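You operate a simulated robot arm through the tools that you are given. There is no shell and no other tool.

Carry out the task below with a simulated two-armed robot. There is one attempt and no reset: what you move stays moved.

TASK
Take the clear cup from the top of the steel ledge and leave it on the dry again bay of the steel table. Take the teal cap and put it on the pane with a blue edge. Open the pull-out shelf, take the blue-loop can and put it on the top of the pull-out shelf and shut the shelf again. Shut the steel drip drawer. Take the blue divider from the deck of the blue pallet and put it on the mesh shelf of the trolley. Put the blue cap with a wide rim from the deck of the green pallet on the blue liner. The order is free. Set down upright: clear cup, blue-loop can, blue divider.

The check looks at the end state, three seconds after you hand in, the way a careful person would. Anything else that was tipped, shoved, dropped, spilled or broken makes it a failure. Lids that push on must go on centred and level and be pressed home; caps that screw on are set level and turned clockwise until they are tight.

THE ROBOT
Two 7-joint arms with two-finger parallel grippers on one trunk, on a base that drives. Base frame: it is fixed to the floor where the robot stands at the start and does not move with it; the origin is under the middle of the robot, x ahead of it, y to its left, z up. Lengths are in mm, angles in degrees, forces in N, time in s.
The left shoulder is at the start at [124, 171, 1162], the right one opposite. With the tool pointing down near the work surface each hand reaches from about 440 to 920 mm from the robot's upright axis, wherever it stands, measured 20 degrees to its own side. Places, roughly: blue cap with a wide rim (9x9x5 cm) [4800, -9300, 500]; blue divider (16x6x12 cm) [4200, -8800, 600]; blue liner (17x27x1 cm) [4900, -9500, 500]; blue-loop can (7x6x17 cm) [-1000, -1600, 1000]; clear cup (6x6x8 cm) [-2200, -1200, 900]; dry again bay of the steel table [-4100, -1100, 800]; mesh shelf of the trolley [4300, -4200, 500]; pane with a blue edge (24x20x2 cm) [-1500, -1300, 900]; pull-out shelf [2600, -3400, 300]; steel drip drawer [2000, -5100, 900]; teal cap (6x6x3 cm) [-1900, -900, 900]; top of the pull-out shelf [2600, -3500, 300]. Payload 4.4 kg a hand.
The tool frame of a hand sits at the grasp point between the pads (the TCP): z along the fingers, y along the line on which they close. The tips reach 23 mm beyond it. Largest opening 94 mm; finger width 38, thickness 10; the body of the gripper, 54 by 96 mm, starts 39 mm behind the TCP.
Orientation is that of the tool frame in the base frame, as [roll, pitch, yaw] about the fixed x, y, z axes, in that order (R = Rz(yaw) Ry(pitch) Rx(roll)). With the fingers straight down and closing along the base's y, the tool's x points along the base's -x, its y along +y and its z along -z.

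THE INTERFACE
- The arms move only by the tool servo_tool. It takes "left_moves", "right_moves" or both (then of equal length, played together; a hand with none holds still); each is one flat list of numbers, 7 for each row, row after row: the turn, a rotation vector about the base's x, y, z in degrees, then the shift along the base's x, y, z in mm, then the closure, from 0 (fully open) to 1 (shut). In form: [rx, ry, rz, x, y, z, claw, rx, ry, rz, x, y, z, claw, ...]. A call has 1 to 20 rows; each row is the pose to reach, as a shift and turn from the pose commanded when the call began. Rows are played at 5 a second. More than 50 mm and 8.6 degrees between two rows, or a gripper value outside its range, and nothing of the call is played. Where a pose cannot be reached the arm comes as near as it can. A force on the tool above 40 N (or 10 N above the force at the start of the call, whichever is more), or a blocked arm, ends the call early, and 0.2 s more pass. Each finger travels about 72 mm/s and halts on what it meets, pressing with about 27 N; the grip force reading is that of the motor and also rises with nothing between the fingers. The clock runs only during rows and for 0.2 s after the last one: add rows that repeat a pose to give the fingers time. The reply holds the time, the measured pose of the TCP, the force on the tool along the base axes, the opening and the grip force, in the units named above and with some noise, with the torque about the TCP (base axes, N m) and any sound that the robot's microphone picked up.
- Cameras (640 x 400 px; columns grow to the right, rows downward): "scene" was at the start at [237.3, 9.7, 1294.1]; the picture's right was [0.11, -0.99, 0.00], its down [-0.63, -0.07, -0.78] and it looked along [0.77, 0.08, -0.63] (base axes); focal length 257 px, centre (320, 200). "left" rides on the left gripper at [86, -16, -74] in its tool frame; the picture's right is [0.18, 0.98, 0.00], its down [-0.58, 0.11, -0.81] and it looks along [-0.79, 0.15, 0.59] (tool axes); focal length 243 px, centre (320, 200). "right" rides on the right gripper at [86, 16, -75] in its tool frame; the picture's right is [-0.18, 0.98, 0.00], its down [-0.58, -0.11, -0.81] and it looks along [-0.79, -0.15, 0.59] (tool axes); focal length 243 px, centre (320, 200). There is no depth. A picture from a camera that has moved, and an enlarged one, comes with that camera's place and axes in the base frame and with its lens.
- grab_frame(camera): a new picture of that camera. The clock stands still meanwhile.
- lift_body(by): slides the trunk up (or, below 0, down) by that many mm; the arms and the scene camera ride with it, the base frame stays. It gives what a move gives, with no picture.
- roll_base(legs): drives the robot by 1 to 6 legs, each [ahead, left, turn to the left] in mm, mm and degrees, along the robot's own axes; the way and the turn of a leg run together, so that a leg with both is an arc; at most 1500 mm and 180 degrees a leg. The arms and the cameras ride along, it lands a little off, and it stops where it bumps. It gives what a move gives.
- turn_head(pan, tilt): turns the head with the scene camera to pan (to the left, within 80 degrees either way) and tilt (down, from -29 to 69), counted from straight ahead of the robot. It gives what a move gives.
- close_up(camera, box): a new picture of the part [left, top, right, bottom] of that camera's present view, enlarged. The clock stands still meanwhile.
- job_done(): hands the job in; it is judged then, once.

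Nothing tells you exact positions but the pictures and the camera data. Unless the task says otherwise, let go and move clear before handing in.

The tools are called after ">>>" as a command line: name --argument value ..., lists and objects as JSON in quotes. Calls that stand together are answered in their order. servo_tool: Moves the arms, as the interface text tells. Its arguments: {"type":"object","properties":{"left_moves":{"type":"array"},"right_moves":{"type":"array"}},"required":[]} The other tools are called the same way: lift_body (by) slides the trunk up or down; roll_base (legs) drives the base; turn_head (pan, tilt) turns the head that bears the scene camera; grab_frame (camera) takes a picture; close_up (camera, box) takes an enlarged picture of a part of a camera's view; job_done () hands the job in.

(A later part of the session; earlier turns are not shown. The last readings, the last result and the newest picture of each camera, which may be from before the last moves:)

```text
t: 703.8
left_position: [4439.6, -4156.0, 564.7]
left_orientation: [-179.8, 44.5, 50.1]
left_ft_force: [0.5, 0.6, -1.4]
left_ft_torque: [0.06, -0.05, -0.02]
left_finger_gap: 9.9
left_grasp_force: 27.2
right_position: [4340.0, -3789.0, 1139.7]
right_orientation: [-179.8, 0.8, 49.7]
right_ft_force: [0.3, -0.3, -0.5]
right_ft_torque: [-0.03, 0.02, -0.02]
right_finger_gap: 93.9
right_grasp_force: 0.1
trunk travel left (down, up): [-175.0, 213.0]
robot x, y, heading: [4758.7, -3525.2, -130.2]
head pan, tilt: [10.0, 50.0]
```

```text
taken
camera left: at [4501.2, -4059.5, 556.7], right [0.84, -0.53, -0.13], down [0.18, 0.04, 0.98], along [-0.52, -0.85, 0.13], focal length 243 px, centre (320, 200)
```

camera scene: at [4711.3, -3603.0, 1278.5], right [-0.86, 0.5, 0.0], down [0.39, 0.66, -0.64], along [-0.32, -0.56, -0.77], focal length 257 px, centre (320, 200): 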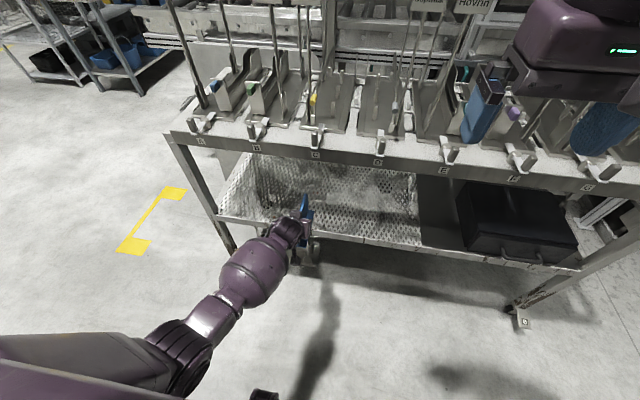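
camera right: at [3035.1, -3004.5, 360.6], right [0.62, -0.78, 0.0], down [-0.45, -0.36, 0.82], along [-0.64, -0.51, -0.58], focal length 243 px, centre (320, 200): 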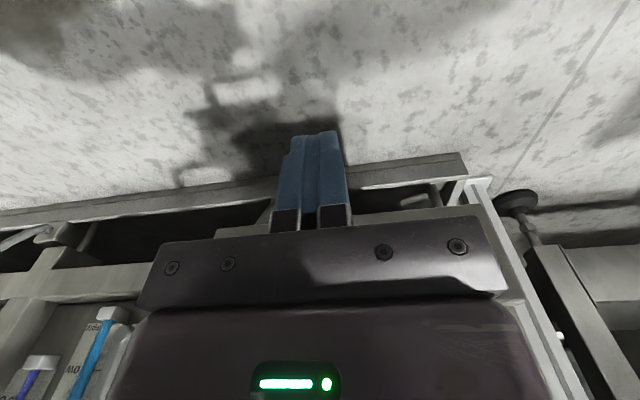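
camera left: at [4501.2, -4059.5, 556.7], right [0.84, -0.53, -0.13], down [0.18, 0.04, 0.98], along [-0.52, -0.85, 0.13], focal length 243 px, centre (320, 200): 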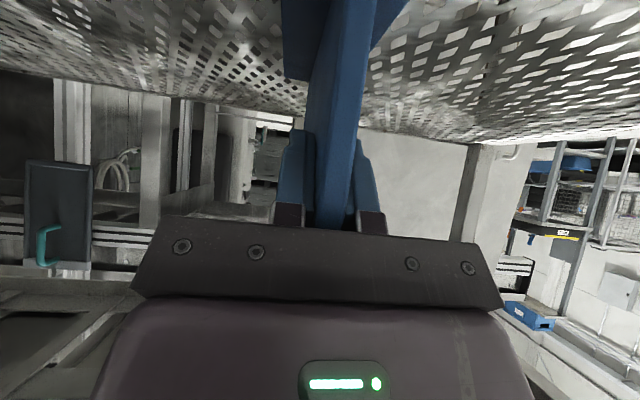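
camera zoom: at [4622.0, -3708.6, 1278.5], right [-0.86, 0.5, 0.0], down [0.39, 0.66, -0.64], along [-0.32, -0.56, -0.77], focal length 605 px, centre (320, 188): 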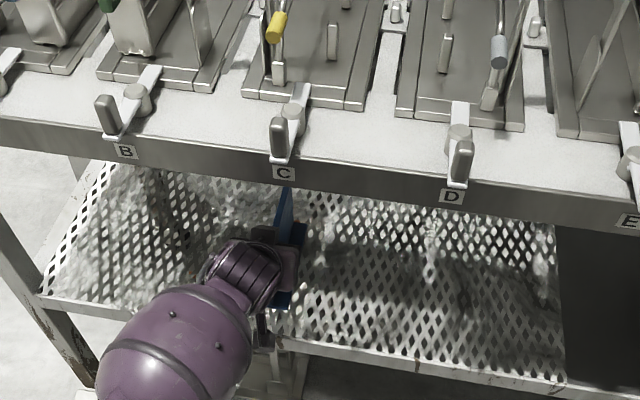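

Still not touching. Continuing down in small steps.

>>> servo_tool --left_moves '[0, 0, 0, 0, 0, -4, 1, 0, 0, 0, 0, 0, -4, 1]'

>>> servo_tool --left_moves '[0, 0, 0, 0, 0, -4, 1, 0, 0, 0, 0, 0, -4, 1]'

>>> servo_tool --left_moves '[0, 0, 0, 0, 0, -4, 1, 0, 0, 0, 0, 0, -4, 1]'

```text
t: 704.4
left_position: [4441.2, -4157.7, 560.7]
left_orientation: [-179.7, 44.6, 50.2]
left_ft_force: [-0.1, 0.3, -0.7]
left_ft_torque: [0.07, -0.03, -0.04]
left_finger_gap: 9.7
left_grasp_force: 26.7
right_position: [4339.0, -3789.4, 1140.4]
right_orientation: [-179.6, 0.8, 49.8]
right_ft_force: [0.6, 0.9, 0.1]
right_ft_torque: [0.01, 0.01, -0.03]
right_finger_gap: 93.8
right_grasp_force: 0.1
trunk travel left (down, up): [-175.0, 213.0]
robot x, y, heading: [4755.3, -3524.5, -130.3]
head pan, tilt: [10.0, 50.0]
```

```text
t: 705.0
left_position: [4440.0, -4157.4, 557.9]
left_orientation: [-179.8, 44.7, 50.1]
left_ft_force: [0.9, -0.2, 2.1]
left_ft_torque: [-0.44, 0.2, 0.02]
left_finger_gap: 9.7
left_grasp_force: 26.7
right_position: [4340.0, -3788.6, 1140.4]
right_orientation: [-179.7, 0.8, 49.7]
right_ft_force: [0.3, 0.6, 0.7]
right_ft_torque: [-0.04, 0.05, -0.01]
right_finger_gap: 94.1
right_grasp_force: 0.1
trunk travel left (down, up): [-175.0, 213.0]
robot x, y, heading: [4760.1, -3526.3, -130.5]
head pan, tilt: [10.0, 50.0]
```

```text
t: 705.6
left_position: [4441.3, -4158.5, 556.7]
left_orientation: [-180.0, 45.1, 50.1]
left_ft_force: [1.3, -1.4, 18.5]
left_ft_torque: [-0.32, -0.34, -0.01]
left_finger_gap: 10.2
left_grasp_force: 26.9
right_position: [4339.9, -3787.3, 1141.1]
right_orientation: [-179.7, 0.9, 49.7]
right_ft_force: [0.0, -0.4, 0.0]
right_ft_torque: [-0.03, -0.01, -0.01]
right_finger_gap: 93.9
right_grasp_force: 0.0
trunk travel left (down, up): [-175.0, 213.0]
robot x, y, heading: [4759.0, -3524.7, -130.3]
head pan, tilt: [10.0, 50.0]
```

Contact with the mesh, and the foot has settled flat (18 N, near-zero torque). Opening the fingers and backing out along the hand's axis.

>>> servo_tool --left_moves '[0, 0, 0, 0, 0, 1, 0.95, 0, 0, 0, 0, 0, 1, 0.85, 0, 0, 0, 0, 0, 1, 0.7, 0, 0, 0, 0, 0, 1, 0.55, 0, 0, 0, 0, 0, 1, 0.5, 0, 0, 0, 0, 0, 1, 0.5]'

>>> grab_frame --camera "left"

>>> close_up --camera "scene" --box '[200, 120, 440, 290]'

```text
t: 707.0
left_position: [4441.4, -4157.2, 553.9]
left_orientation: [-179.7, 44.6, 50.1]
left_ft_force: [-0.7, 0.4, 0.7]
left_ft_torque: [-0.01, 0.0, 0.0]
left_finger_gap: 47.1
left_grasp_force: 0.1
right_position: [4338.9, -3788.2, 1140.4]
right_orientation: [-179.7, 0.8, 49.8]
right_ft_force: [-0.4, 0.7, 0.4]
right_ft_torque: [-0.01, 0.02, -0.02]
right_finger_gap: 94.1
right_grasp_force: 0.0
trunk travel left (down, up): [-175.0, 213.0]
robot x, y, heading: [4758.5, -3528.1, -130.2]
head pan, tilt: [10.0, 50.0]
```

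```text
taken
camera left: at [4501.2, -4059.5, 545.7], right [0.84, -0.53, -0.13], down [0.18, 0.04, 0.98], along [-0.52, -0.85, 0.13], focal length 243 px, centre (320, 200)
```

left: 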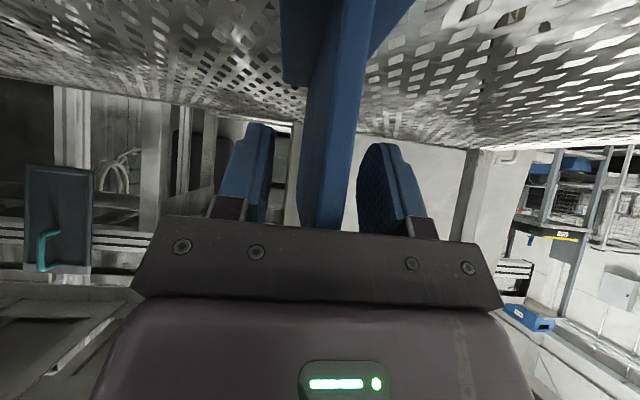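

```text
2.35 times, centred on (320, 205) of scene
camera zoom: at [4622.0, -3708.5, 1278.5], right [-0.86, 0.5, 0.0], down [0.39, 0.66, -0.64], along [-0.32, -0.56, -0.77], focal length 605 px, centre (320, 188)
```

zoom: 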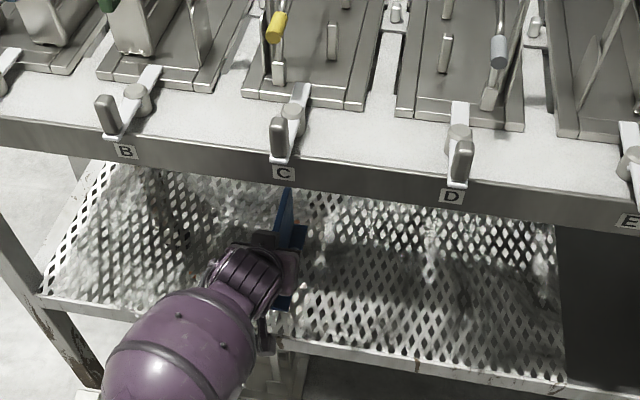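

The divider stands free. Backing straight out with the base.

>>> roll_base --legs '[[-300, 0, 0]]'

>>> turn_head --pan 10 --tilt 40

>>> grab_frame --camera "scene"

>>> close_up --camera "scene" --box '[230, 130, 430, 290]'

```text
t: 709.0
left_position: [4634.1, -3930.0, 554.3]
left_orientation: [-179.9, 44.6, 50.2]
left_ft_force: [-0.5, -0.7, 0.5]
left_ft_torque: [0.01, -0.02, 0.0]
left_finger_gap: 47.1
left_grasp_force: 0.1
right_position: [4531.9, -3559.7, 1141.2]
right_orientation: [-179.7, 0.8, 49.7]
right_ft_force: [0.9, -0.3, 0.5]
right_ft_torque: [-0.01, 0.02, -0.01]
right_finger_gap: 93.8
right_grasp_force: 0.1
trunk travel left (down, up): [-175.0, 213.0]
robot x, y, heading: [4954.9, -3296.2, -130.2]
head pan, tilt: [10.0, 50.0]
```

```text
t: 709.8
left_position: [4633.4, -3928.8, 554.2]
left_orientation: [-179.8, 44.6, 50.1]
left_ft_force: [-0.6, -0.3, 0.4]
left_ft_torque: [-0.01, 0.0, 0.0]
left_finger_gap: 47.3
left_grasp_force: 0.0
right_position: [4532.1, -3560.1, 1141.0]
right_orientation: [-179.7, 0.9, 49.6]
right_ft_force: [-0.1, -0.8, 0.2]
right_ft_torque: [-0.04, 0.0, 0.0]
right_finger_gap: 93.8
right_grasp_force: 0.0
trunk travel left (down, up): [-175.0, 213.0]
robot x, y, heading: [4949.6, -3297.3, -130.2]
head pan, tilt: [10.0, 40.0]
```

```text
taken
camera scene: at [4811.0, -3487.3, 1292.6], right [-0.86, 0.5, 0.0], down [0.32, 0.56, -0.77], along [-0.39, -0.66, -0.64], focal length 257 px, centre (320, 200)
```

scene: 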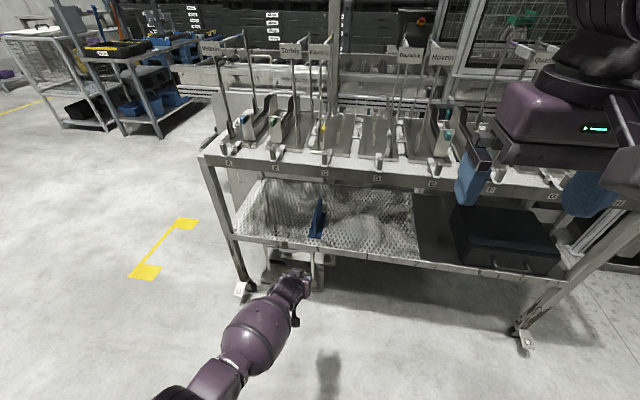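

```text
2.50 times, centred on (330, 210) of scene
camera zoom: at [4811.0, -3487.3, 1292.6], right [-0.86, 0.5, 0.0], down [0.32, 0.56, -0.77], along [-0.39, -0.66, -0.64], focal length 643 px, centre (295, 175)
```

zoom: 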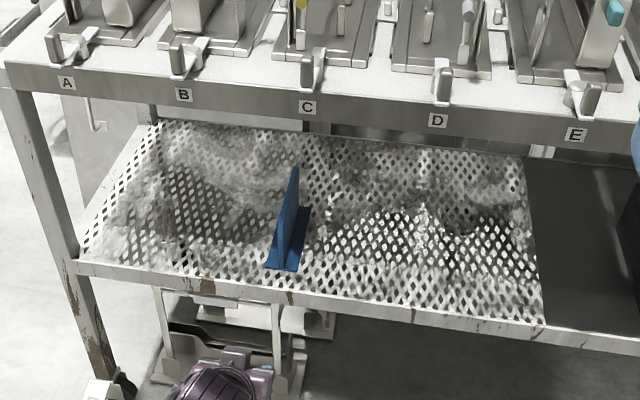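

The divider stands upright on the mesh shelf. Now raising the left hand, levelling it, and bringing it home.

>>> servo_tool --left_moves '[0, 0, 0, 0, 0, 43, 0.3, 0, 0, 0, 0, 0, 86, 0, 0, 0, 0, 0, 0, 129, 0, 0, 0, 0, 0, 0, 172, 0, 0, 0, 0, 0, 0, 215, 0, 0, 0, 0, 0, 0, 258, 0, 0, 0, 0, 0, 0, 301, 0, 0, 0, 0, 0, 0, 344, 0, 0, 0, 0, 0, 0, 387, 0, 0, 0, 0, 0, 0, 430, 0, 0, 0, 0, 0, 0, 473, 0, 0, 0, 0, 0, 0, 516, 0, 0, 0, 0, 0, 0, 560, 0, 5.68, -4.8, 0, 0, 0, 560, 0, 11.36, -9.6, 0, 0, 0, 560, 0, 17.04, -14.4, 0, 0, 0, 560, 0, 22.7, -19.2, 0, 0, 0, 560, 0, 28.4, -24, 0, 0, 0, 560, 0, 34.07, -28.79, 0, 0, 0, 560, 0, 34.07, -28.79, 0, 0, 0, 560, 0]'

>>> servo_tool --left_moves '[0, 0, 0, 26, 31, 5, 0, 0, 0, 0, 52, 61, 10, 0, 0, 0, 0, 78, 92, 15, 0, 0, 0, 0, 104, 122, 20, 0, 0, 0, 0, 130, 153, 25, 0, 0, 0, 0, 130, 153, 25, 0]'

>>> turn_head --pan 0 --tilt 25

>>> grab_frame --camera "scene"

```text
t: 712.9
left_position: [4587.5, -3872.1, 1197.0]
left_orientation: [151.9, 42.1, 24.3]
left_ft_force: [-0.2, -0.4, -0.2]
left_ft_torque: [0.03, 0.0, 0.0]
left_finger_gap: 93.9
left_grasp_force: 0.1
right_position: [4533.9, -3560.5, 1140.6]
right_orientation: [-179.8, 0.8, 49.8]
right_ft_force: [1.4, -0.9, -0.1]
right_ft_torque: [0.02, 0.02, 0.03]
right_finger_gap: 94.0
right_grasp_force: 0.0
trunk travel left (down, up): [-175.0, 213.0]
robot x, y, heading: [4952.9, -3300.0, -130.5]
head pan, tilt: [10.0, 40.0]
stopped in row 15 (left hand): the arm was blocked; the commanded pose is now the measured one
```

```text
t: 713.5
left_position: [4660.7, -3880.8, 1221.9]
left_orientation: [140.9, 42.9, 24.6]
left_ft_force: [-0.1, -0.4, -1.3]
left_ft_torque: [0.03, 0.02, 0.01]
left_finger_gap: 94.2
left_grasp_force: 0.1
left hand out of reach, approached as far as the arm can: row 2
right_position: [4534.2, -3561.4, 1139.6]
right_orientation: [-179.7, 0.8, 49.7]
right_ft_force: [0.5, -0.8, 0.5]
right_ft_torque: [-0.02, -0.02, 0.0]
right_finger_gap: 93.9
right_grasp_force: 0.1
trunk travel left (down, up): [-175.0, 213.0]
robot x, y, heading: [4957.2, -3300.2, -130.1]
head pan, tilt: [10.0, 40.0]
stopped in row 2 (left hand): the arm was blocked; the commanded pose is now the measured one
```

```text
t: 714.2
left_position: [4660.9, -3879.4, 1220.8]
left_orientation: [140.9, 42.9, 24.7]
left_ft_force: [-0.4, -0.5, 0.3]
left_ft_torque: [0.03, -0.02, 0.01]
left_finger_gap: 94.1
left_grasp_force: 0.0
right_position: [4533.8, -3560.5, 1139.0]
right_orientation: [-179.6, 0.7, 49.8]
right_ft_force: [0.8, 0.3, -0.5]
right_ft_torque: [0.0, 0.0, 0.0]
right_finger_gap: 94.1
right_grasp_force: 0.0
trunk travel left (down, up): [-175.0, 213.0]
robot x, y, heading: [4954.7, -3296.6, -130.4]
head pan, tilt: [0.0, 25.0]
```

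```text
taken
camera scene: at [4794.5, -3484.5, 1316.0], right [-0.76, 0.65, 0.0], down [0.27, 0.32, -0.91], along [-0.59, -0.69, -0.42], focal length 257 px, centre (320, 200)
```

scene: 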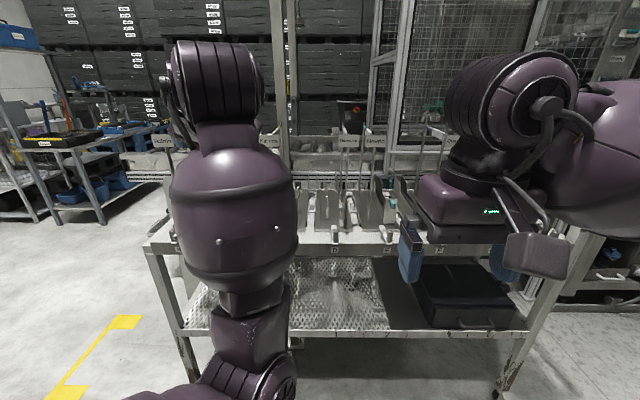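

The left elbow dropped again while lifting the tilted hand. I'll back away for room and use the same recovery as before: extend left, level the tool, and yaw the elbow around.

>>> roll_base --legs '[[-200, 0, 0]]'

>>> servo_tool --left_moves '[0, 0, 0, 27, -33, -10, 0, 0, 0, 0, 55, -66, -20, 0, 0, 0, 0, 82, -100, -30, 0, 0, 0, 0, 110, -133, -40, 0, 0, 0, 0, 137, -166, -50, 0, 0, 0, 0, 165, -200, -60, 0, 0, 0, 0, 192, -233, -70, 0, 0, 0, 0, 220, -266, -80, 0, 0, 0, 0, 220, -266, -80, 0]'

>>> turn_head --pan 30 --tilt 25

>>> grab_frame --camera "scene"

```text
t: 715.8
left_position: [4789.4, -3728.8, 1221.3]
left_orientation: [140.8, 42.9, 24.7]
left_ft_force: [0.1, 0.7, 0.3]
left_ft_torque: [0.04, 0.01, -0.04]
left_finger_gap: 93.9
left_grasp_force: 0.1
right_position: [4662.4, -3409.7, 1139.5]
right_orientation: [-179.7, 0.7, 49.9]
right_ft_force: [0.3, 0.1, 0.1]
right_ft_torque: [0.0, 0.02, 0.01]
right_finger_gap: 93.6
right_grasp_force: 0.0
trunk travel left (down, up): [-175.0, 213.0]
robot x, y, heading: [5081.6, -3145.4, -130.4]
head pan, tilt: [0.0, 25.0]
```

```text
t: 717.8
left_position: [5007.3, -3994.9, 1142.1]
left_orientation: [140.9, 42.9, 24.8]
left_ft_force: [-0.2, 0.7, -0.1]
left_ft_torque: [-0.04, 0.01, 0.03]
left_finger_gap: 94.1
left_grasp_force: 0.1
right_position: [4661.2, -3409.9, 1139.3]
right_orientation: [-179.7, 0.8, 49.8]
right_ft_force: [0.1, -0.1, -0.4]
right_ft_torque: [0.0, 0.03, 0.0]
right_finger_gap: 93.9
right_grasp_force: 0.0
trunk travel left (down, up): [-175.0, 213.0]
robot x, y, heading: [5078.3, -3145.0, -130.1]
head pan, tilt: [0.0, 25.0]
```

```text
t: 718.8
left_position: [5009.4, -3995.5, 1141.7]
left_orientation: [140.9, 42.8, 24.7]
left_ft_force: [-0.5, 0.0, 0.4]
left_ft_torque: [-0.01, -0.01, 0.01]
left_finger_gap: 94.1
left_grasp_force: 0.1
right_position: [4662.0, -3411.3, 1140.7]
right_orientation: [-179.7, 0.7, 50.0]
right_ft_force: [0.3, -0.1, -0.2]
right_ft_torque: [0.01, -0.03, 0.01]
right_finger_gap: 93.9
right_grasp_force: 0.0
trunk travel left (down, up): [-175.0, 213.0]
robot x, y, heading: [5079.4, -3143.9, -130.4]
head pan, tilt: [30.0, 25.0]
```

```text
taken
camera scene: at [4965.4, -3354.2, 1316.0], right [-0.98, 0.18, 0.0], down [0.08, 0.42, -0.91], along [-0.16, -0.89, -0.42], focal length 257 px, centre (320, 200)
```

scene: 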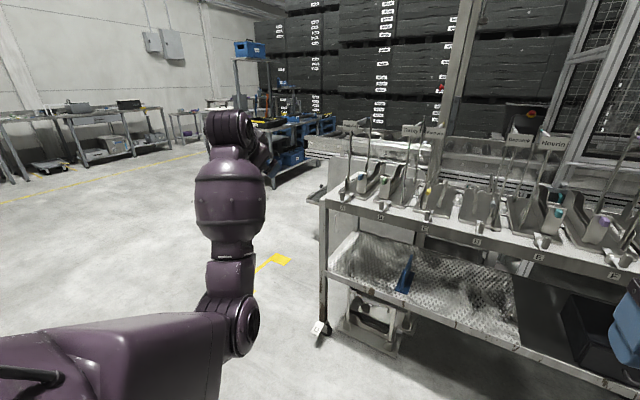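

Now levelling the tool to point straight down here.

>>> servo_tool --left_moves '[7.77, -1.46, 1.19, 0, 0, 8, 0, 15.54, -2.92, 2.38, 0, 0, 16, 0, 23.3, -4.37, 3.56, 0, 0, 24, 0, 31.1, -5.83, 4.75, 0, 0, 32, 0, 38.9, -7.29, 5.93, 0, 0, 40, 0, 46.6, -8.74, 7.11, 0, 0, 48, 0, 54.4, -10.2, 8.3, 0, 0, 56, 0, 54.4, -10.2, 8.3, 0, 0, 56, 0]'

>>> grab_frame --camera "scene"

```text
t: 720.6
left_position: [5008.6, -3995.6, 1197.0]
left_orientation: [-179.8, 0.1, 49.7]
left_ft_force: [-0.2, -0.2, -0.2]
left_ft_torque: [-0.01, -0.01, 0.02]
left_finger_gap: 94.2
left_grasp_force: 0.0
right_position: [4660.9, -3410.3, 1140.2]
right_orientation: [-179.7, 0.7, 49.8]
right_ft_force: [0.9, 0.4, -0.3]
right_ft_torque: [0.02, -0.01, 0.0]
right_finger_gap: 94.0
right_grasp_force: 0.0
trunk travel left (down, up): [-175.0, 213.0]
robot x, y, heading: [5082.7, -3149.1, -130.2]
head pan, tilt: [30.0, 25.0]
```

```text
taken
camera scene: at [4965.1, -3354.6, 1315.8], right [-0.98, 0.18, 0.0], down [0.08, 0.42, -0.91], along [-0.16, -0.89, -0.42], focal length 257 px, centre (320, 200)
```

scene: 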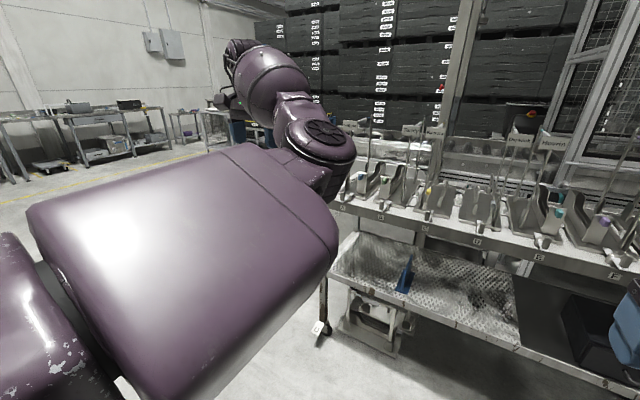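

Same as last time. Now yawing clockwise to flip the elbow out.

>>> servo_tool --left_moves '[0, 0, -8, 0, 0, 0, 0, 0, 0, -16, 0, 0, 0, 0, 0, 0, -24, 0, 0, 0, 0, 0, 0, -32, 0, 0, 0, 0, 0, 0, -40, 0, 0, 0, 0, 0, 0, -48, 0, 0, 0, 0, 0, 0, -56, 0, 0, 0, 0, 0, 0, -64, 0, 0, 0, 0, 0, 0, -72, 0, 0, 0, 0, 0, 0, -80, 0, 0, 0, 0, 0, 0, -88, 0, 0, 0, 0, 0, 0, -96, 0, 0, 0, 0, 0, 0, -104, 0, 0, 0, 0, 0, 0, -112, 0, 0, 0, 0, 0, 0, -120, 0, 0, 0, 0, 0, 0, -128, 0, 0, 0, 0, 0, 0, -136, 0, 0, 0, 0, 0, 0, -144, 0, 0, 0, 0, 0, 0, -152, 0, 0, 0, 0, 0, 0, -160, 0, 0, 0, 0]'

>>> grab_frame --camera "scene"

```text
t: 724.8
left_position: [4979.0, -4082.2, 1226.2]
left_orientation: [180.0, 0.2, -97.3]
left_ft_force: [0.7, 0.3, -0.2]
left_ft_torque: [0.01, 0.05, 0.0]
left_finger_gap: 94.2
left_grasp_force: 0.1
left hand out of reach, approached as far as the arm can: row 14, 15, 16, 17, 18, 19, 20
right_position: [4661.9, -3411.4, 1140.5]
right_orientation: [-179.7, 0.8, 49.7]
right_ft_force: [-0.4, -1.0, 0.2]
right_ft_torque: [0.03, 0.03, -0.01]
right_finger_gap: 93.9
right_grasp_force: 0.0
trunk travel left (down, up): [-175.0, 213.0]
robot x, y, heading: [5082.8, -3148.1, -130.1]
head pan, tilt: [30.0, 25.0]
```

```text
taken
camera scene: at [4966.4, -3354.6, 1316.0], right [-0.98, 0.18, 0.0], down [0.07, 0.42, -0.91], along [-0.16, -0.89, -0.42], focal length 257 px, centre (320, 200)
```

scene: 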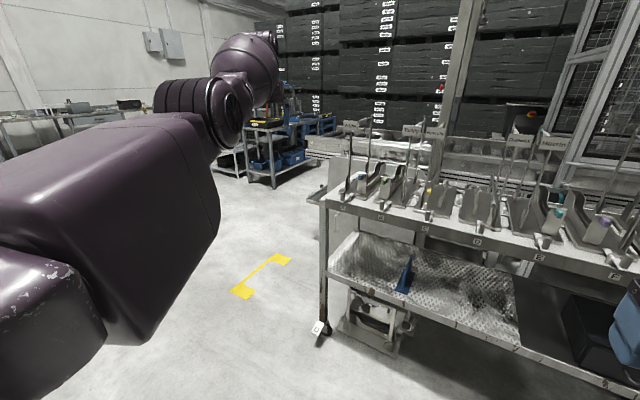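

The elbow is swinging over to the left. A little more.

>>> servo_tool --left_moves '[0, 0, -8, 0, 0, 0, 0, 0, 0, -16, 0, 0, 0, 0, 0, 0, -24, 0, 0, 0, 0, 0, 0, -32, 0, 0, 0, 0, 0, 0, -32, 0, 0, 0, 0]'

>>> grab_frame --camera "scene"

```text
t: 726.0
left_position: [4999.2, -4025.2, 1236.7]
left_orientation: [-180.0, -0.3, -127.9]
left_ft_force: [1.1, 1.0, 1.0]
left_ft_torque: [-0.06, 0.05, -0.01]
left_finger_gap: 94.1
left_grasp_force: 0.1
left hand out of reach, approached as far as the arm can: row 1, 2, 3, 4, 5
right_position: [4664.6, -3407.0, 1145.0]
right_orientation: [-179.7, 1.2, 49.9]
right_ft_force: [-0.5, 0.7, 0.4]
right_ft_torque: [-0.02, 0.03, -0.01]
right_finger_gap: 94.2
right_grasp_force: 0.1
trunk travel left (down, up): [-175.0, 213.0]
robot x, y, heading: [5080.8, -3144.7, -130.0]
head pan, tilt: [30.0, 25.0]
```

```text
taken
camera scene: at [4969.1, -3350.0, 1318.1], right [-0.98, 0.18, 0.0], down [0.07, 0.41, -0.91], along [-0.16, -0.89, -0.42], focal length 257 px, centre (320, 200)
```

scene: 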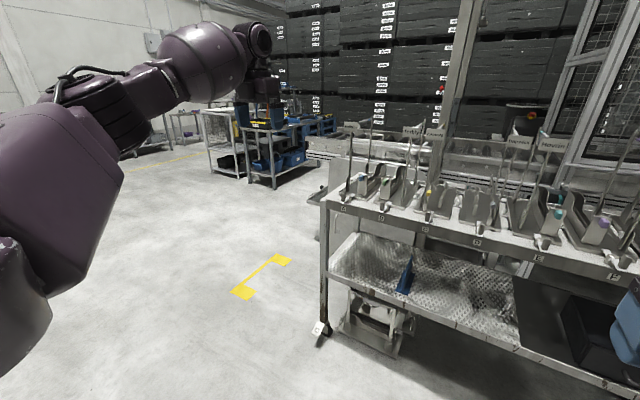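

Elbow is out again. Yawing the tool back and bringing the hand home.

>>> servo_tool --left_moves '[0, 0, 8.4, 0, 0, 0, 0, 0, 0, 16.8, 0, 0, 0, 0, 0, 0, 25.2, 0, 0, 0, 0, 0, 0, 33.6, 0, 0, 0, 0, 0, 0, 42, 0, 0, 0, 0, 0, 0, 50.4, 0, 0, 0, 0, 0, 0, 58.8, 0, 0, 0, 0, 0, 0, 67.2, 0, 0, 0, 0, 0, 0, 75.6, 0, 0, 0, 0, 0, 0, 84, 0, 0, 0, 0, 0, 0, 92.4, 0, 0, 0, 0, 0, 0, 100.8, 0, 0, 0, 0, 0, 0, 109.2, 0, 0, 0, 0, 0, 0, 117.6, 0, 0, 0, 0, 0, 0, 126, 0, 0, 0, 0, 0, 0, 134.4, 0, 0, 0, 0, 0, 0, 142.8, 0, 0, 0, 0, 0, 0, 151.2, 0, 0, 0, 0, 0, 0, 159.6, 0, 0, 0, 0, 0, 0, 168, 0, 0, 0, 0]'

>>> servo_tool --left_moves '[0, 0, 5, -20, 30, -10, 0, 0, 0, 9.5, -45, 62, -20, 0, 0, 0, 9.5, -70, 95, -30, 0, 0, 0, 9.5, -95, 128, -40, 0, 0, 0, 9.5, -120, 162, -50, 0, 0, 0, 9.5, -145, 196, -60, 0, 0, 0, 9.5, -155, 235, -70, 0, 0, 0, 9.5, -155, 275, -80, 0, 0, 0, 9.5, -155, 315, -90, 0, 0, 0, 9.5, -155, 315, -90, 0]'

>>> turn_head --pan 0 --tilt 25

>>> grab_frame --camera "scene"

```text
t: 730.2
left_position: [4992.5, -4028.7, 1228.6]
left_orientation: [-179.9, 0.1, 38.8]
left_ft_force: [0.4, 0.4, 0.4]
left_ft_torque: [-0.03, -0.01, -0.02]
left_finger_gap: 94.0
left_grasp_force: 0.1
right_position: [4661.2, -3410.9, 1139.6]
right_orientation: [-179.7, 0.7, 49.8]
right_ft_force: [1.0, -0.4, -0.5]
right_ft_torque: [0.02, -0.02, 0.01]
right_finger_gap: 93.9
right_grasp_force: 0.0
trunk travel left (down, up): [-175.0, 213.0]
robot x, y, heading: [5079.6, -3144.6, -130.1]
head pan, tilt: [30.0, 25.0]
```

```text
t: 732.4
left_position: [4839.0, -3713.6, 1138.7]
left_orientation: [-179.9, 0.2, 48.2]
left_ft_force: [0.5, -1.2, 0.6]
left_ft_torque: [-0.02, 0.0, 0.02]
left_finger_gap: 94.0
left_grasp_force: 0.1
right_position: [4660.8, -3410.9, 1138.9]
right_orientation: [-179.7, 0.7, 49.8]
right_ft_force: [0.2, 0.3, 0.4]
right_ft_torque: [-0.01, 0.02, 0.0]
right_finger_gap: 93.9
right_grasp_force: 0.0
trunk travel left (down, up): [-175.0, 213.0]
robot x, y, heading: [5080.6, -3150.2, -130.0]
head pan, tilt: [30.0, 25.0]
```

```text
t: 733.3
left_position: [4839.0, -3714.3, 1138.7]
left_orientation: [-179.8, 0.1, 48.2]
left_ft_force: [0.1, 0.1, 0.0]
left_ft_torque: [0.01, -0.02, 0.01]
left_finger_gap: 93.9
left_grasp_force: 0.0
right_position: [4661.1, -3411.5, 1138.6]
right_orientation: [-179.7, 0.7, 49.9]
right_ft_force: [0.6, 0.4, 0.0]
right_ft_torque: [0.01, 0.0, 0.0]
right_finger_gap: 94.3
right_grasp_force: 0.1
trunk travel left (down, up): [-175.0, 213.0]
robot x, y, heading: [5083.5, -3147.5, -130.3]
head pan, tilt: [0.0, 25.0]
```

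```text
taken
camera scene: at [4922.4, -3333.9, 1316.0], right [-0.76, 0.65, 0.0], down [0.27, 0.32, -0.91], along [-0.58, -0.69, -0.42], focal length 257 px, centre (320, 200)
```

scene: 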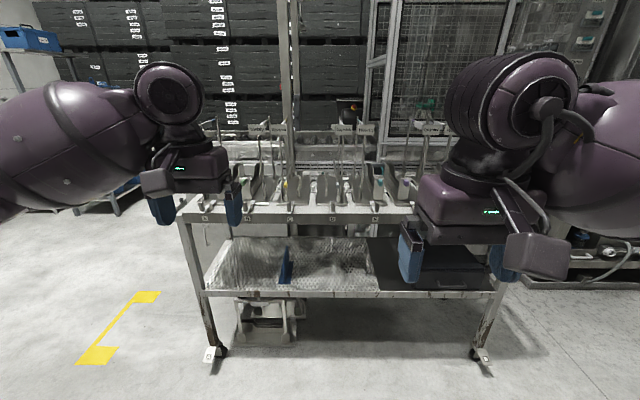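

Both arms are back in travel poses. Now for the blue cap: I'll drive around to the wall side of the green pallet. First turn left and drive along the open floor.

>>> servo_tool --left_moves '[0, 0, 0, 23, 27, 0, 0, 0, 0, 0, 46, 54, 0, 0, 0, 0, 0, 67.8, 80.2, 0, 0, 0, 0, 0, 67.8, 80.2, 0, 0]'

>>> roll_base --legs '[[0, 0, 90], [1400, 0, 0], [1400, 0, 0], [1000, 0, 0]]'

>>> turn_head --pan -50 --tilt 12

>>> grab_frame --camera "scene"

>>> turn_head --pan -10 --tilt 12

>>> grab_frame --camera "scene"

```text
t: 734.3
left_position: [4905.7, -3635.1, 1140.3]
left_orientation: [179.9, 0.0, 48.2]
left_ft_force: [0.5, -0.2, -0.3]
left_ft_torque: [-0.01, -0.03, -0.03]
left_finger_gap: 94.2
left_grasp_force: 0.1
right_position: [4661.1, -3409.8, 1139.3]
right_orientation: [-179.8, 0.6, 49.7]
right_ft_force: [-0.1, -0.3, 0.3]
right_ft_torque: [0.01, -0.01, 0.01]
right_finger_gap: 93.9
right_grasp_force: 0.1
trunk travel left (down, up): [-175.0, 213.0]
robot x, y, heading: [5078.7, -3148.6, -130.2]
head pan, tilt: [0.0, 25.0]
```

```text
t: 756.4
left_position: [8478.5, -5741.2, 1139.8]
left_orientation: [-179.9, 0.2, 138.8]
left_ft_force: [0.0, 0.1, 0.4]
left_ft_torque: [0.01, 0.01, 0.01]
left_finger_gap: 94.1
left_grasp_force: 0.1
right_position: [8258.5, -5988.9, 1139.5]
right_orientation: [-179.7, 0.7, 140.5]
right_ft_force: [0.0, -0.1, 0.4]
right_ft_torque: [0.0, 0.03, 0.02]
right_finger_gap: 93.9
right_grasp_force: 0.0
trunk travel left (down, up): [-175.0, 213.0]
robot x, y, heading: [7988.6, -5571.5, -39.5]
head pan, tilt: [0.0, 25.0]
```

```text
t: 757.6
left_position: [8479.7, -5742.3, 1139.7]
left_orientation: [179.9, 0.2, 138.9]
left_ft_force: [-0.2, -0.3, 0.3]
left_ft_torque: [-0.01, 0.03, -0.02]
left_finger_gap: 94.0
left_grasp_force: 0.1
right_position: [8259.5, -5988.8, 1139.2]
right_orientation: [-179.8, 0.8, 140.5]
right_ft_force: [0.4, -0.2, 0.0]
right_ft_torque: [0.0, 0.01, 0.04]
right_finger_gap: 93.9
right_grasp_force: 0.0
trunk travel left (down, up): [-175.0, 213.0]
robot x, y, heading: [7992.1, -5575.5, -39.5]
head pan, tilt: [-50.0, 12.0]
```

```text
taken
camera scene: at [8108.3, -5762.7, 1337.1], right [-1.0, -0.01, 0.0], down [0.0, 0.21, -0.98], along [0.01, -0.98, -0.21], focal length 257 px, centre (320, 200)
```

scene: 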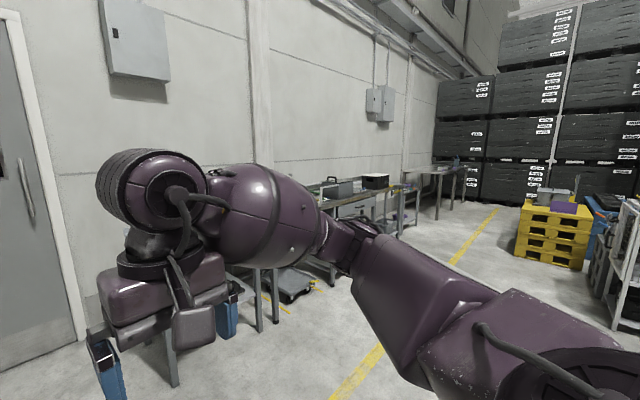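

```text
t: 758.7
left_position: [8479.5, -5740.0, 1140.2]
left_orientation: [180.0, 0.1, 138.8]
left_ft_force: [-0.6, -0.1, -0.4]
left_ft_torque: [-0.02, -0.01, -0.01]
left_finger_gap: 94.0
left_grasp_force: 0.0
right_position: [8259.4, -5989.7, 1140.4]
right_orientation: [-179.7, 0.6, 140.6]
right_ft_force: [0.1, 0.3, -0.6]
right_ft_torque: [0.02, 0.01, -0.02]
right_finger_gap: 94.0
right_grasp_force: 0.1
trunk travel left (down, up): [-175.0, 213.0]
robot x, y, heading: [7991.0, -5572.9, -39.6]
head pan, tilt: [-10.0, 12.0]
```

```text
taken
camera scene: at [8167.8, -5740.4, 1337.1], right [-0.76, -0.65, 0.0], down [-0.13, 0.16, -0.98], along [0.63, -0.74, -0.21], focal length 257 px, centre (320, 200)
```

scene: 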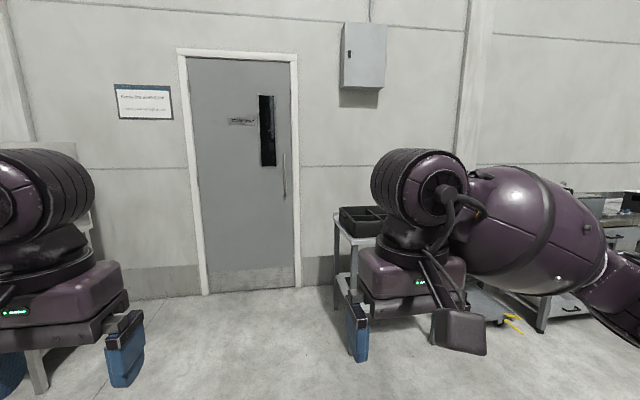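

The aisle on the wall side is open. I'll drive further toward the wall, turn right and go down the aisle past the yellow pallet.

>>> roll_base --legs '[[830, 0, 0], [0, 0, -90], [1400, 0, 0], [1200, 0, 0]]'

>>> turn_head --pan -20 --tilt 15

>>> grab_frame --camera "scene"

>>> turn_head --pan 15 --tilt 15

>>> grab_frame --camera "scene"

```text
t: 779.2
left_position: [6840.6, -8637.8, 1139.9]
left_orientation: [179.9, 0.1, 50.0]
left_ft_force: [0.7, -0.3, 0.9]
left_ft_torque: [-0.02, -0.03, -0.01]
left_finger_gap: 94.1
left_grasp_force: 0.0
right_position: [6587.7, -8421.8, 1140.7]
right_orientation: [-179.7, 0.7, 51.5]
right_ft_force: [-0.5, -0.4, 0.5]
right_ft_torque: [-0.01, -0.01, 0.0]
right_finger_gap: 94.0
right_grasp_force: 0.1
trunk travel left (down, up): [-175.0, 213.0]
robot x, y, heading: [6998.5, -8145.9, -128.6]
head pan, tilt: [-10.0, 12.0]
```

```text
t: 779.9
left_position: [6838.3, -8635.9, 1140.6]
left_orientation: [-180.0, 0.2, 50.0]
left_ft_force: [-0.1, -0.2, 0.2]
left_ft_torque: [0.0, -0.02, 0.01]
left_finger_gap: 94.0
left_grasp_force: 0.0
right_position: [6587.6, -8421.4, 1139.8]
right_orientation: [-179.7, 0.8, 51.6]
right_ft_force: [-0.3, 0.1, 0.3]
right_ft_torque: [0.01, 0.0, 0.02]
right_finger_gap: 94.2
right_grasp_force: 0.0
trunk travel left (down, up): [-175.0, 213.0]
robot x, y, heading: [6996.2, -8146.0, -128.5]
head pan, tilt: [-20.0, 15.0]
```

```text
taken
camera scene: at [6823.8, -8312.8, 1332.3], right [-0.52, 0.85, 0.0], down [0.22, 0.14, -0.97], along [-0.82, -0.51, -0.26], focal length 257 px, centre (320, 200)
```

scene: 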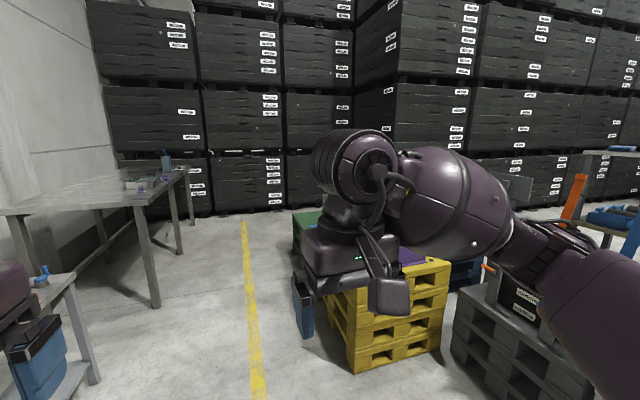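

```text
t: 780.9
left_position: [6840.0, -8637.6, 1139.2]
left_orientation: [-180.0, 0.2, 50.0]
left_ft_force: [-0.1, -0.3, -0.5]
left_ft_torque: [0.03, 0.0, -0.02]
left_finger_gap: 94.1
left_grasp_force: 0.1
right_position: [6588.0, -8420.0, 1139.4]
right_orientation: [-179.7, 0.6, 51.7]
right_ft_force: [-0.2, 0.4, -0.3]
right_ft_torque: [0.03, -0.02, 0.0]
right_finger_gap: 94.2
right_grasp_force: 0.2
trunk travel left (down, up): [-175.0, 213.0]
robot x, y, heading: [6998.7, -8146.7, -128.6]
head pan, tilt: [15.0, 15.0]
```

```text
taken
camera scene: at [6866.0, -8349.5, 1332.2], right [-0.92, 0.4, 0.0], down [0.1, 0.24, -0.97], along [-0.39, -0.89, -0.26], focal length 257 px, centre (320, 200)
```

scene: 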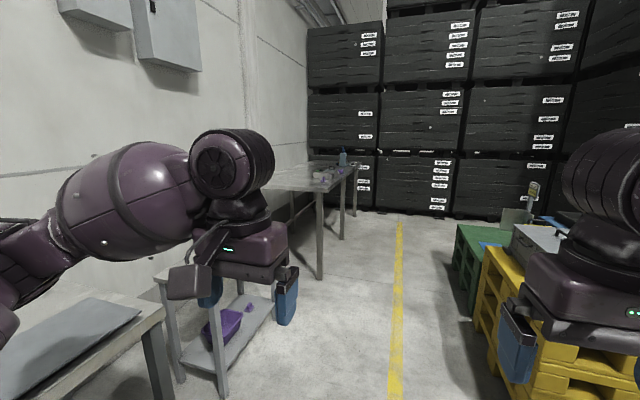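

Aisle clear ahead; the green pallet is ahead-right. Driving down to it, then turning right to face it.

>>> roll_base --legs '[[1300, 0, -1.6], [1100, 0, 0], [0, 0, -90]]'

>>> turn_head --pan 0 --tilt 30

>>> grab_frame --camera "scene"

```text
t: 796.6
left_position: [4970.0, -9836.9, 1139.7]
left_orientation: [-180.0, 0.1, -41.4]
left_ft_force: [0.3, 0.5, 0.7]
left_ft_torque: [-0.01, -0.01, -0.01]
left_finger_gap: 94.0
left_grasp_force: 0.0
right_position: [5193.2, -9589.9, 1140.4]
right_orientation: [-179.7, 0.6, -39.7]
right_ft_force: [0.8, 0.2, -0.1]
right_ft_torque: [-0.04, -0.02, 0.02]
right_finger_gap: 94.2
right_grasp_force: 0.1
trunk travel left (down, up): [-175.0, 213.0]
robot x, y, heading: [5458.4, -10004.1, 140.3]
head pan, tilt: [15.0, 15.0]
```

```text
t: 797.3
left_position: [4971.1, -9836.8, 1138.8]
left_orientation: [180.0, 0.3, -41.5]
left_ft_force: [-0.7, -0.1, -0.3]
left_ft_torque: [0.0, 0.01, 0.01]
left_finger_gap: 94.0
left_grasp_force: 0.2
right_position: [5192.2, -9591.1, 1139.1]
right_orientation: [-179.7, 0.7, -39.7]
right_ft_force: [-0.3, 1.3, 0.6]
right_ft_torque: [0.0, -0.05, -0.02]
right_finger_gap: 94.2
right_grasp_force: 0.1
trunk travel left (down, up): [-175.0, 213.0]
robot x, y, heading: [5457.1, -10007.1, 140.4]
head pan, tilt: [0.0, 30.0]
```

```text
taken
camera scene: at [5271.3, -9851.3, 1308.1], right [0.64, 0.77, 0.0], down [0.38, -0.32, -0.87], along [-0.67, 0.55, -0.5], focal length 257 px, centre (320, 200)
```

scene: 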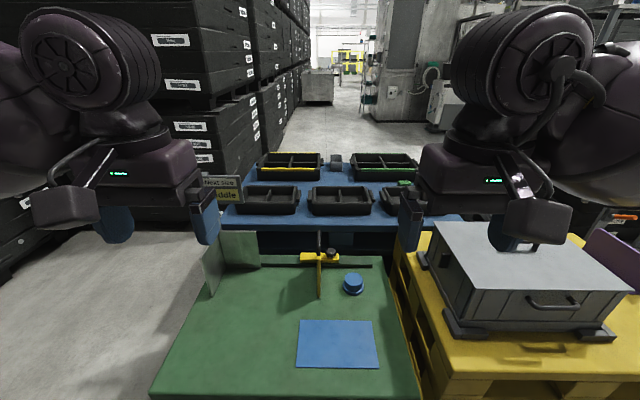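

I'm facing the green pallet: the blue cap and the blue liner are right in front. Zooming in to measure.

>>> close_up --camera "scene" --box '[280, 240, 400, 380]'

>>> grab_frame --camera "right"

```text
2.86 times, centred on (340, 310) of scene
camera zoom: at [5271.3, -9851.3, 1308.1], right [0.64, 0.77, 0.0], down [0.38, -0.32, -0.87], along [-0.67, 0.55, -0.5], focal length 735 px, centre (263, -114)
```

zoom: 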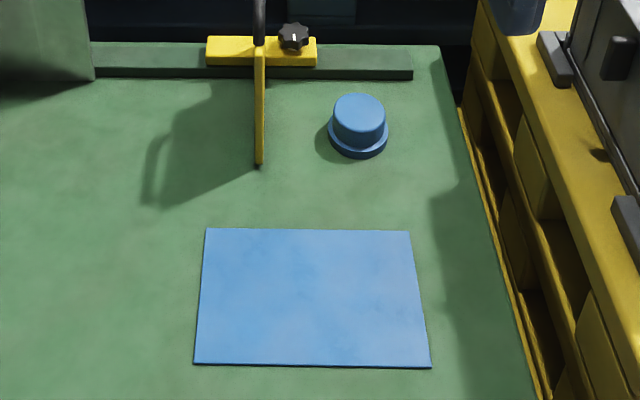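

```text
taken
camera right: at [5249.1, -9659.4, 1212.7], right [-0.77, -0.64, 0.0], down [-0.37, 0.45, 0.81], along [-0.52, 0.63, -0.58], focal length 243 px, centre (320, 200)
```

right: 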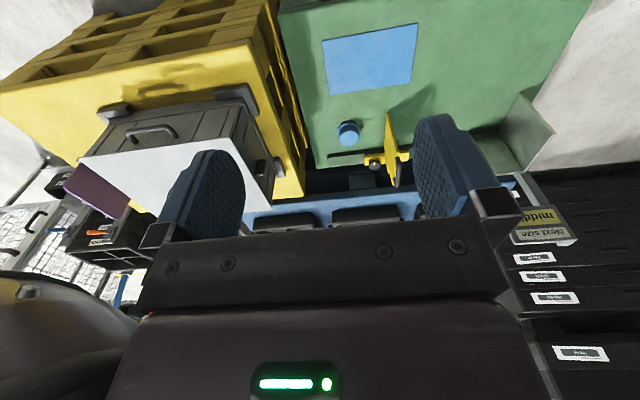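

The cap is at (981, -138) and the liner centre at (746, -55) in my frame, deck z≈460. To stay clear of the grey toolbox on the right I'll work with the right arm nearly straight: extend hands, lower the trunk ~105 mm and move 180 mm closer.

>>> servo_tool --left_moves '[0, 0, 0, -31, 25.5, 0, 0, 0, 0, 0, -62, 51, 0, 0, 0, 0, 0, -92.4, 76.6, 0, 0, 0, 0, 0, -92.4, 76.6, 0, 0]' --right_moves '[0, 0, 0, -31, 25.5, 0, 0, 0, 0, 0, -62, 51, 0, 0, 0, 0, 0, -92.4, 76.6, 0, 0, 0, 0, 0, -92.4, 76.6, 0, 0]'

>>> lift_body --by -105

>>> roll_base --legs '[[170, 0, 0]]'

>>> grab_frame --camera "scene"

>>> grab_frame --camera "right"

```text
t: 798.3
left_position: [4878.0, -9759.4, 1140.4]
left_orientation: [180.0, 0.2, -41.4]
left_ft_force: [0.0, 0.4, 0.3]
left_ft_torque: [0.04, 0.01, -0.01]
left_finger_gap: 94.0
left_grasp_force: 0.1
right_position: [5101.4, -9514.0, 1140.8]
right_orientation: [-179.8, 0.8, -39.7]
right_ft_force: [-0.8, -0.1, -0.5]
right_ft_torque: [0.01, 0.02, -0.01]
right_finger_gap: 94.1
right_grasp_force: 0.1
trunk travel left (down, up): [-175.0, 213.0]
robot x, y, heading: [5460.2, -10007.0, 140.3]
head pan, tilt: [0.0, 30.0]
```

```text
t: 799.7
left_position: [4879.5, -9761.3, 1036.1]
left_orientation: [-180.0, 0.4, -41.4]
left_ft_force: [0.6, -0.4, -0.1]
left_ft_torque: [-0.01, 0.01, -0.03]
left_finger_gap: 94.0
left_grasp_force: 0.0
right_position: [5100.4, -9514.1, 1036.6]
right_orientation: [-179.6, 0.9, -39.9]
right_ft_force: [0.8, -0.8, -0.3]
right_ft_torque: [0.0, 0.04, -0.03]
right_finger_gap: 94.2
right_grasp_force: 0.2
trunk travel left (down, up): [-70.0, 318.0]
robot x, y, heading: [5462.2, -10009.1, 140.2]
head pan, tilt: [0.0, 30.0]
```

```text
t: 801.2
left_position: [4747.7, -9651.2, 1034.7]
left_orientation: [180.0, 0.0, -41.4]
left_ft_force: [0.9, -0.3, 0.2]
left_ft_torque: [-0.03, -0.02, -0.03]
left_finger_gap: 94.2
left_grasp_force: 0.1
right_position: [4969.4, -9404.7, 1034.8]
right_orientation: [-179.7, 0.7, -39.7]
right_ft_force: [0.1, 0.6, 0.3]
right_ft_torque: [-0.05, -0.01, 0.0]
right_finger_gap: 94.2
right_grasp_force: 0.1
trunk travel left (down, up): [-70.0, 318.0]
robot x, y, heading: [5327.6, -9901.5, 140.4]
head pan, tilt: [0.0, 30.0]
```

```text
taken
camera scene: at [5060.1, -9675.2, 1179.5], right [0.64, 0.77, 0.0], down [0.38, -0.32, -0.87], along [-0.67, 0.55, -0.5], focal length 257 px, centre (320, 200)
```

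scene: 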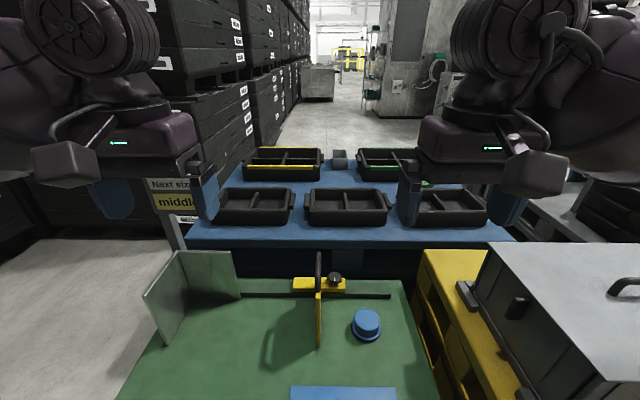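

```text
taken
camera right: at [5026.1, -9474.1, 1107.6], right [-0.77, -0.64, 0.0], down [-0.37, 0.45, 0.81], along [-0.52, 0.63, -0.58], focal length 243 px, centre (320, 200)
```

right: 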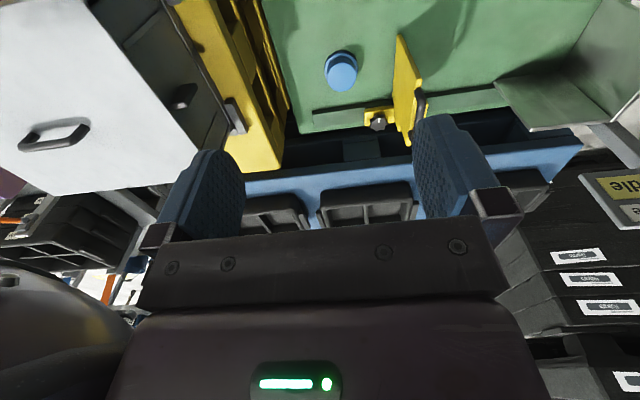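

Zooming in on the cap from both cameras for precise location.

>>> close_up --camera "scene" --box '[320, 280, 420, 380]'

>>> close_up --camera "right" --box '[290, 20, 400, 130]'

```text
4.00 times, centred on (370, 330) of scene
camera zoom: at [5060.1, -9675.2, 1179.5], right [0.64, 0.77, 0.0], down [0.38, -0.32, -0.87], along [-0.67, 0.55, -0.5], focal length 1029 px, centre (120, -320)
```

zoom: 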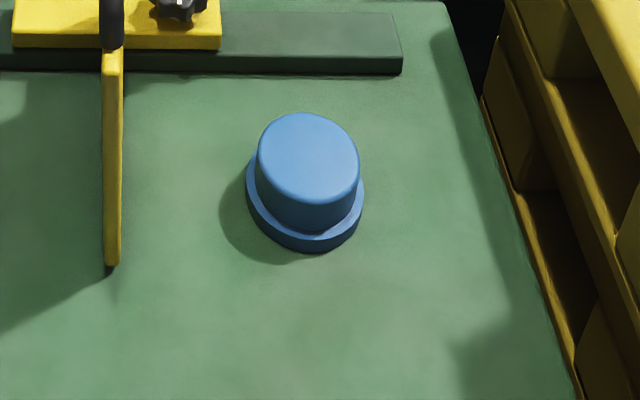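

```text
3.64 times, centred on (345, 75) of right
camera zoom: at [5026.1, -9474.1, 1107.6], right [-0.77, -0.64, 0.0], down [-0.37, 0.45, 0.81], along [-0.52, 0.63, -0.58], focal length 882 px, centre (229, 654)
```

zoom: 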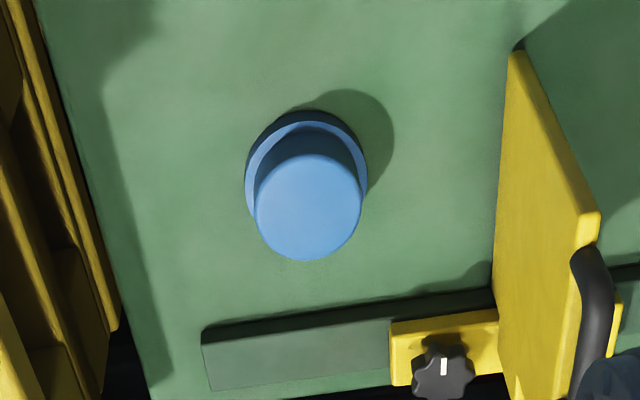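

Cap centre is about (811, -138) at deck height ~470. Moving the right hand above it.

>>> servo_tool --right_moves '[0, 0, 0, -29.3, 20.8, -15, 0, 0, 0, 0, -58.6, 41.6, -30, 0, 0, 0, 0, -87.9, 62.4, -45, 0, 0, 0, 0, -117.2, 83.3, -60, 0, 0, 0, 0, -146.5, 104.1, -75, 0, 0, 0, 0, -175.8, 124.9, -95, 0, 0, 0, 0, -175.8, 124.9, -140, 0, 0, 0, 0, -175.8, 124.9, -185, 0, 0, 0, 0, -175.8, 124.9, -230, 0, 0, 0, 0, -175.8, 124.9, -275, 0, 0, 0, 0, -175.8, 124.9, -320, 0, 0, 0, 0, -175.8, 124.9, -360, 0, 0, 0, 0, -175.8, 124.9, -360, 0]'

>>> grab_frame --camera "right"

>>> grab_frame --camera "scene"

```text
t: 804.0
left_position: [4747.7, -9651.9, 1035.7]
left_orientation: [-180.0, 0.2, -41.4]
left_ft_force: [1.3, 0.2, 0.4]
left_ft_torque: [0.02, 0.01, 0.01]
left_finger_gap: 94.0
left_grasp_force: 0.1
right_position: [4793.0, -9280.2, 675.8]
right_orientation: [-179.8, 0.8, -39.7]
right_ft_force: [0.9, 0.1, 0.3]
right_ft_torque: [0.0, 0.0, 0.0]
right_finger_gap: 94.0
right_grasp_force: 0.0
trunk travel left (down, up): [-70.0, 318.0]
robot x, y, heading: [5327.8, -9898.4, 140.0]
head pan, tilt: [0.0, 30.0]
```

```text
taken
camera right: at [4850.5, -9350.2, 749.2], right [-0.77, -0.64, 0.0], down [-0.37, 0.45, 0.81], along [-0.52, 0.63, -0.58], focal length 243 px, centre (320, 200)
```

right: 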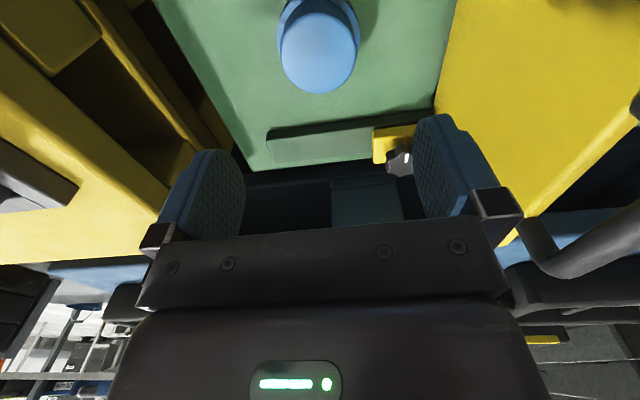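

```text
taken
camera scene: at [5060.9, -9675.8, 1180.0], right [0.64, 0.77, 0.0], down [0.38, -0.32, -0.87], along [-0.67, 0.55, -0.5], focal length 257 px, centre (320, 200)
```

scene: 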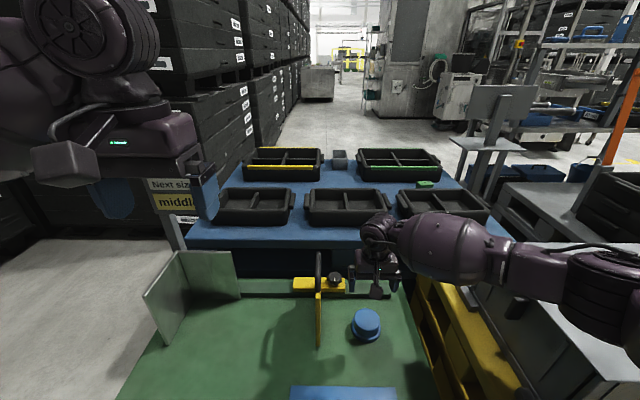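

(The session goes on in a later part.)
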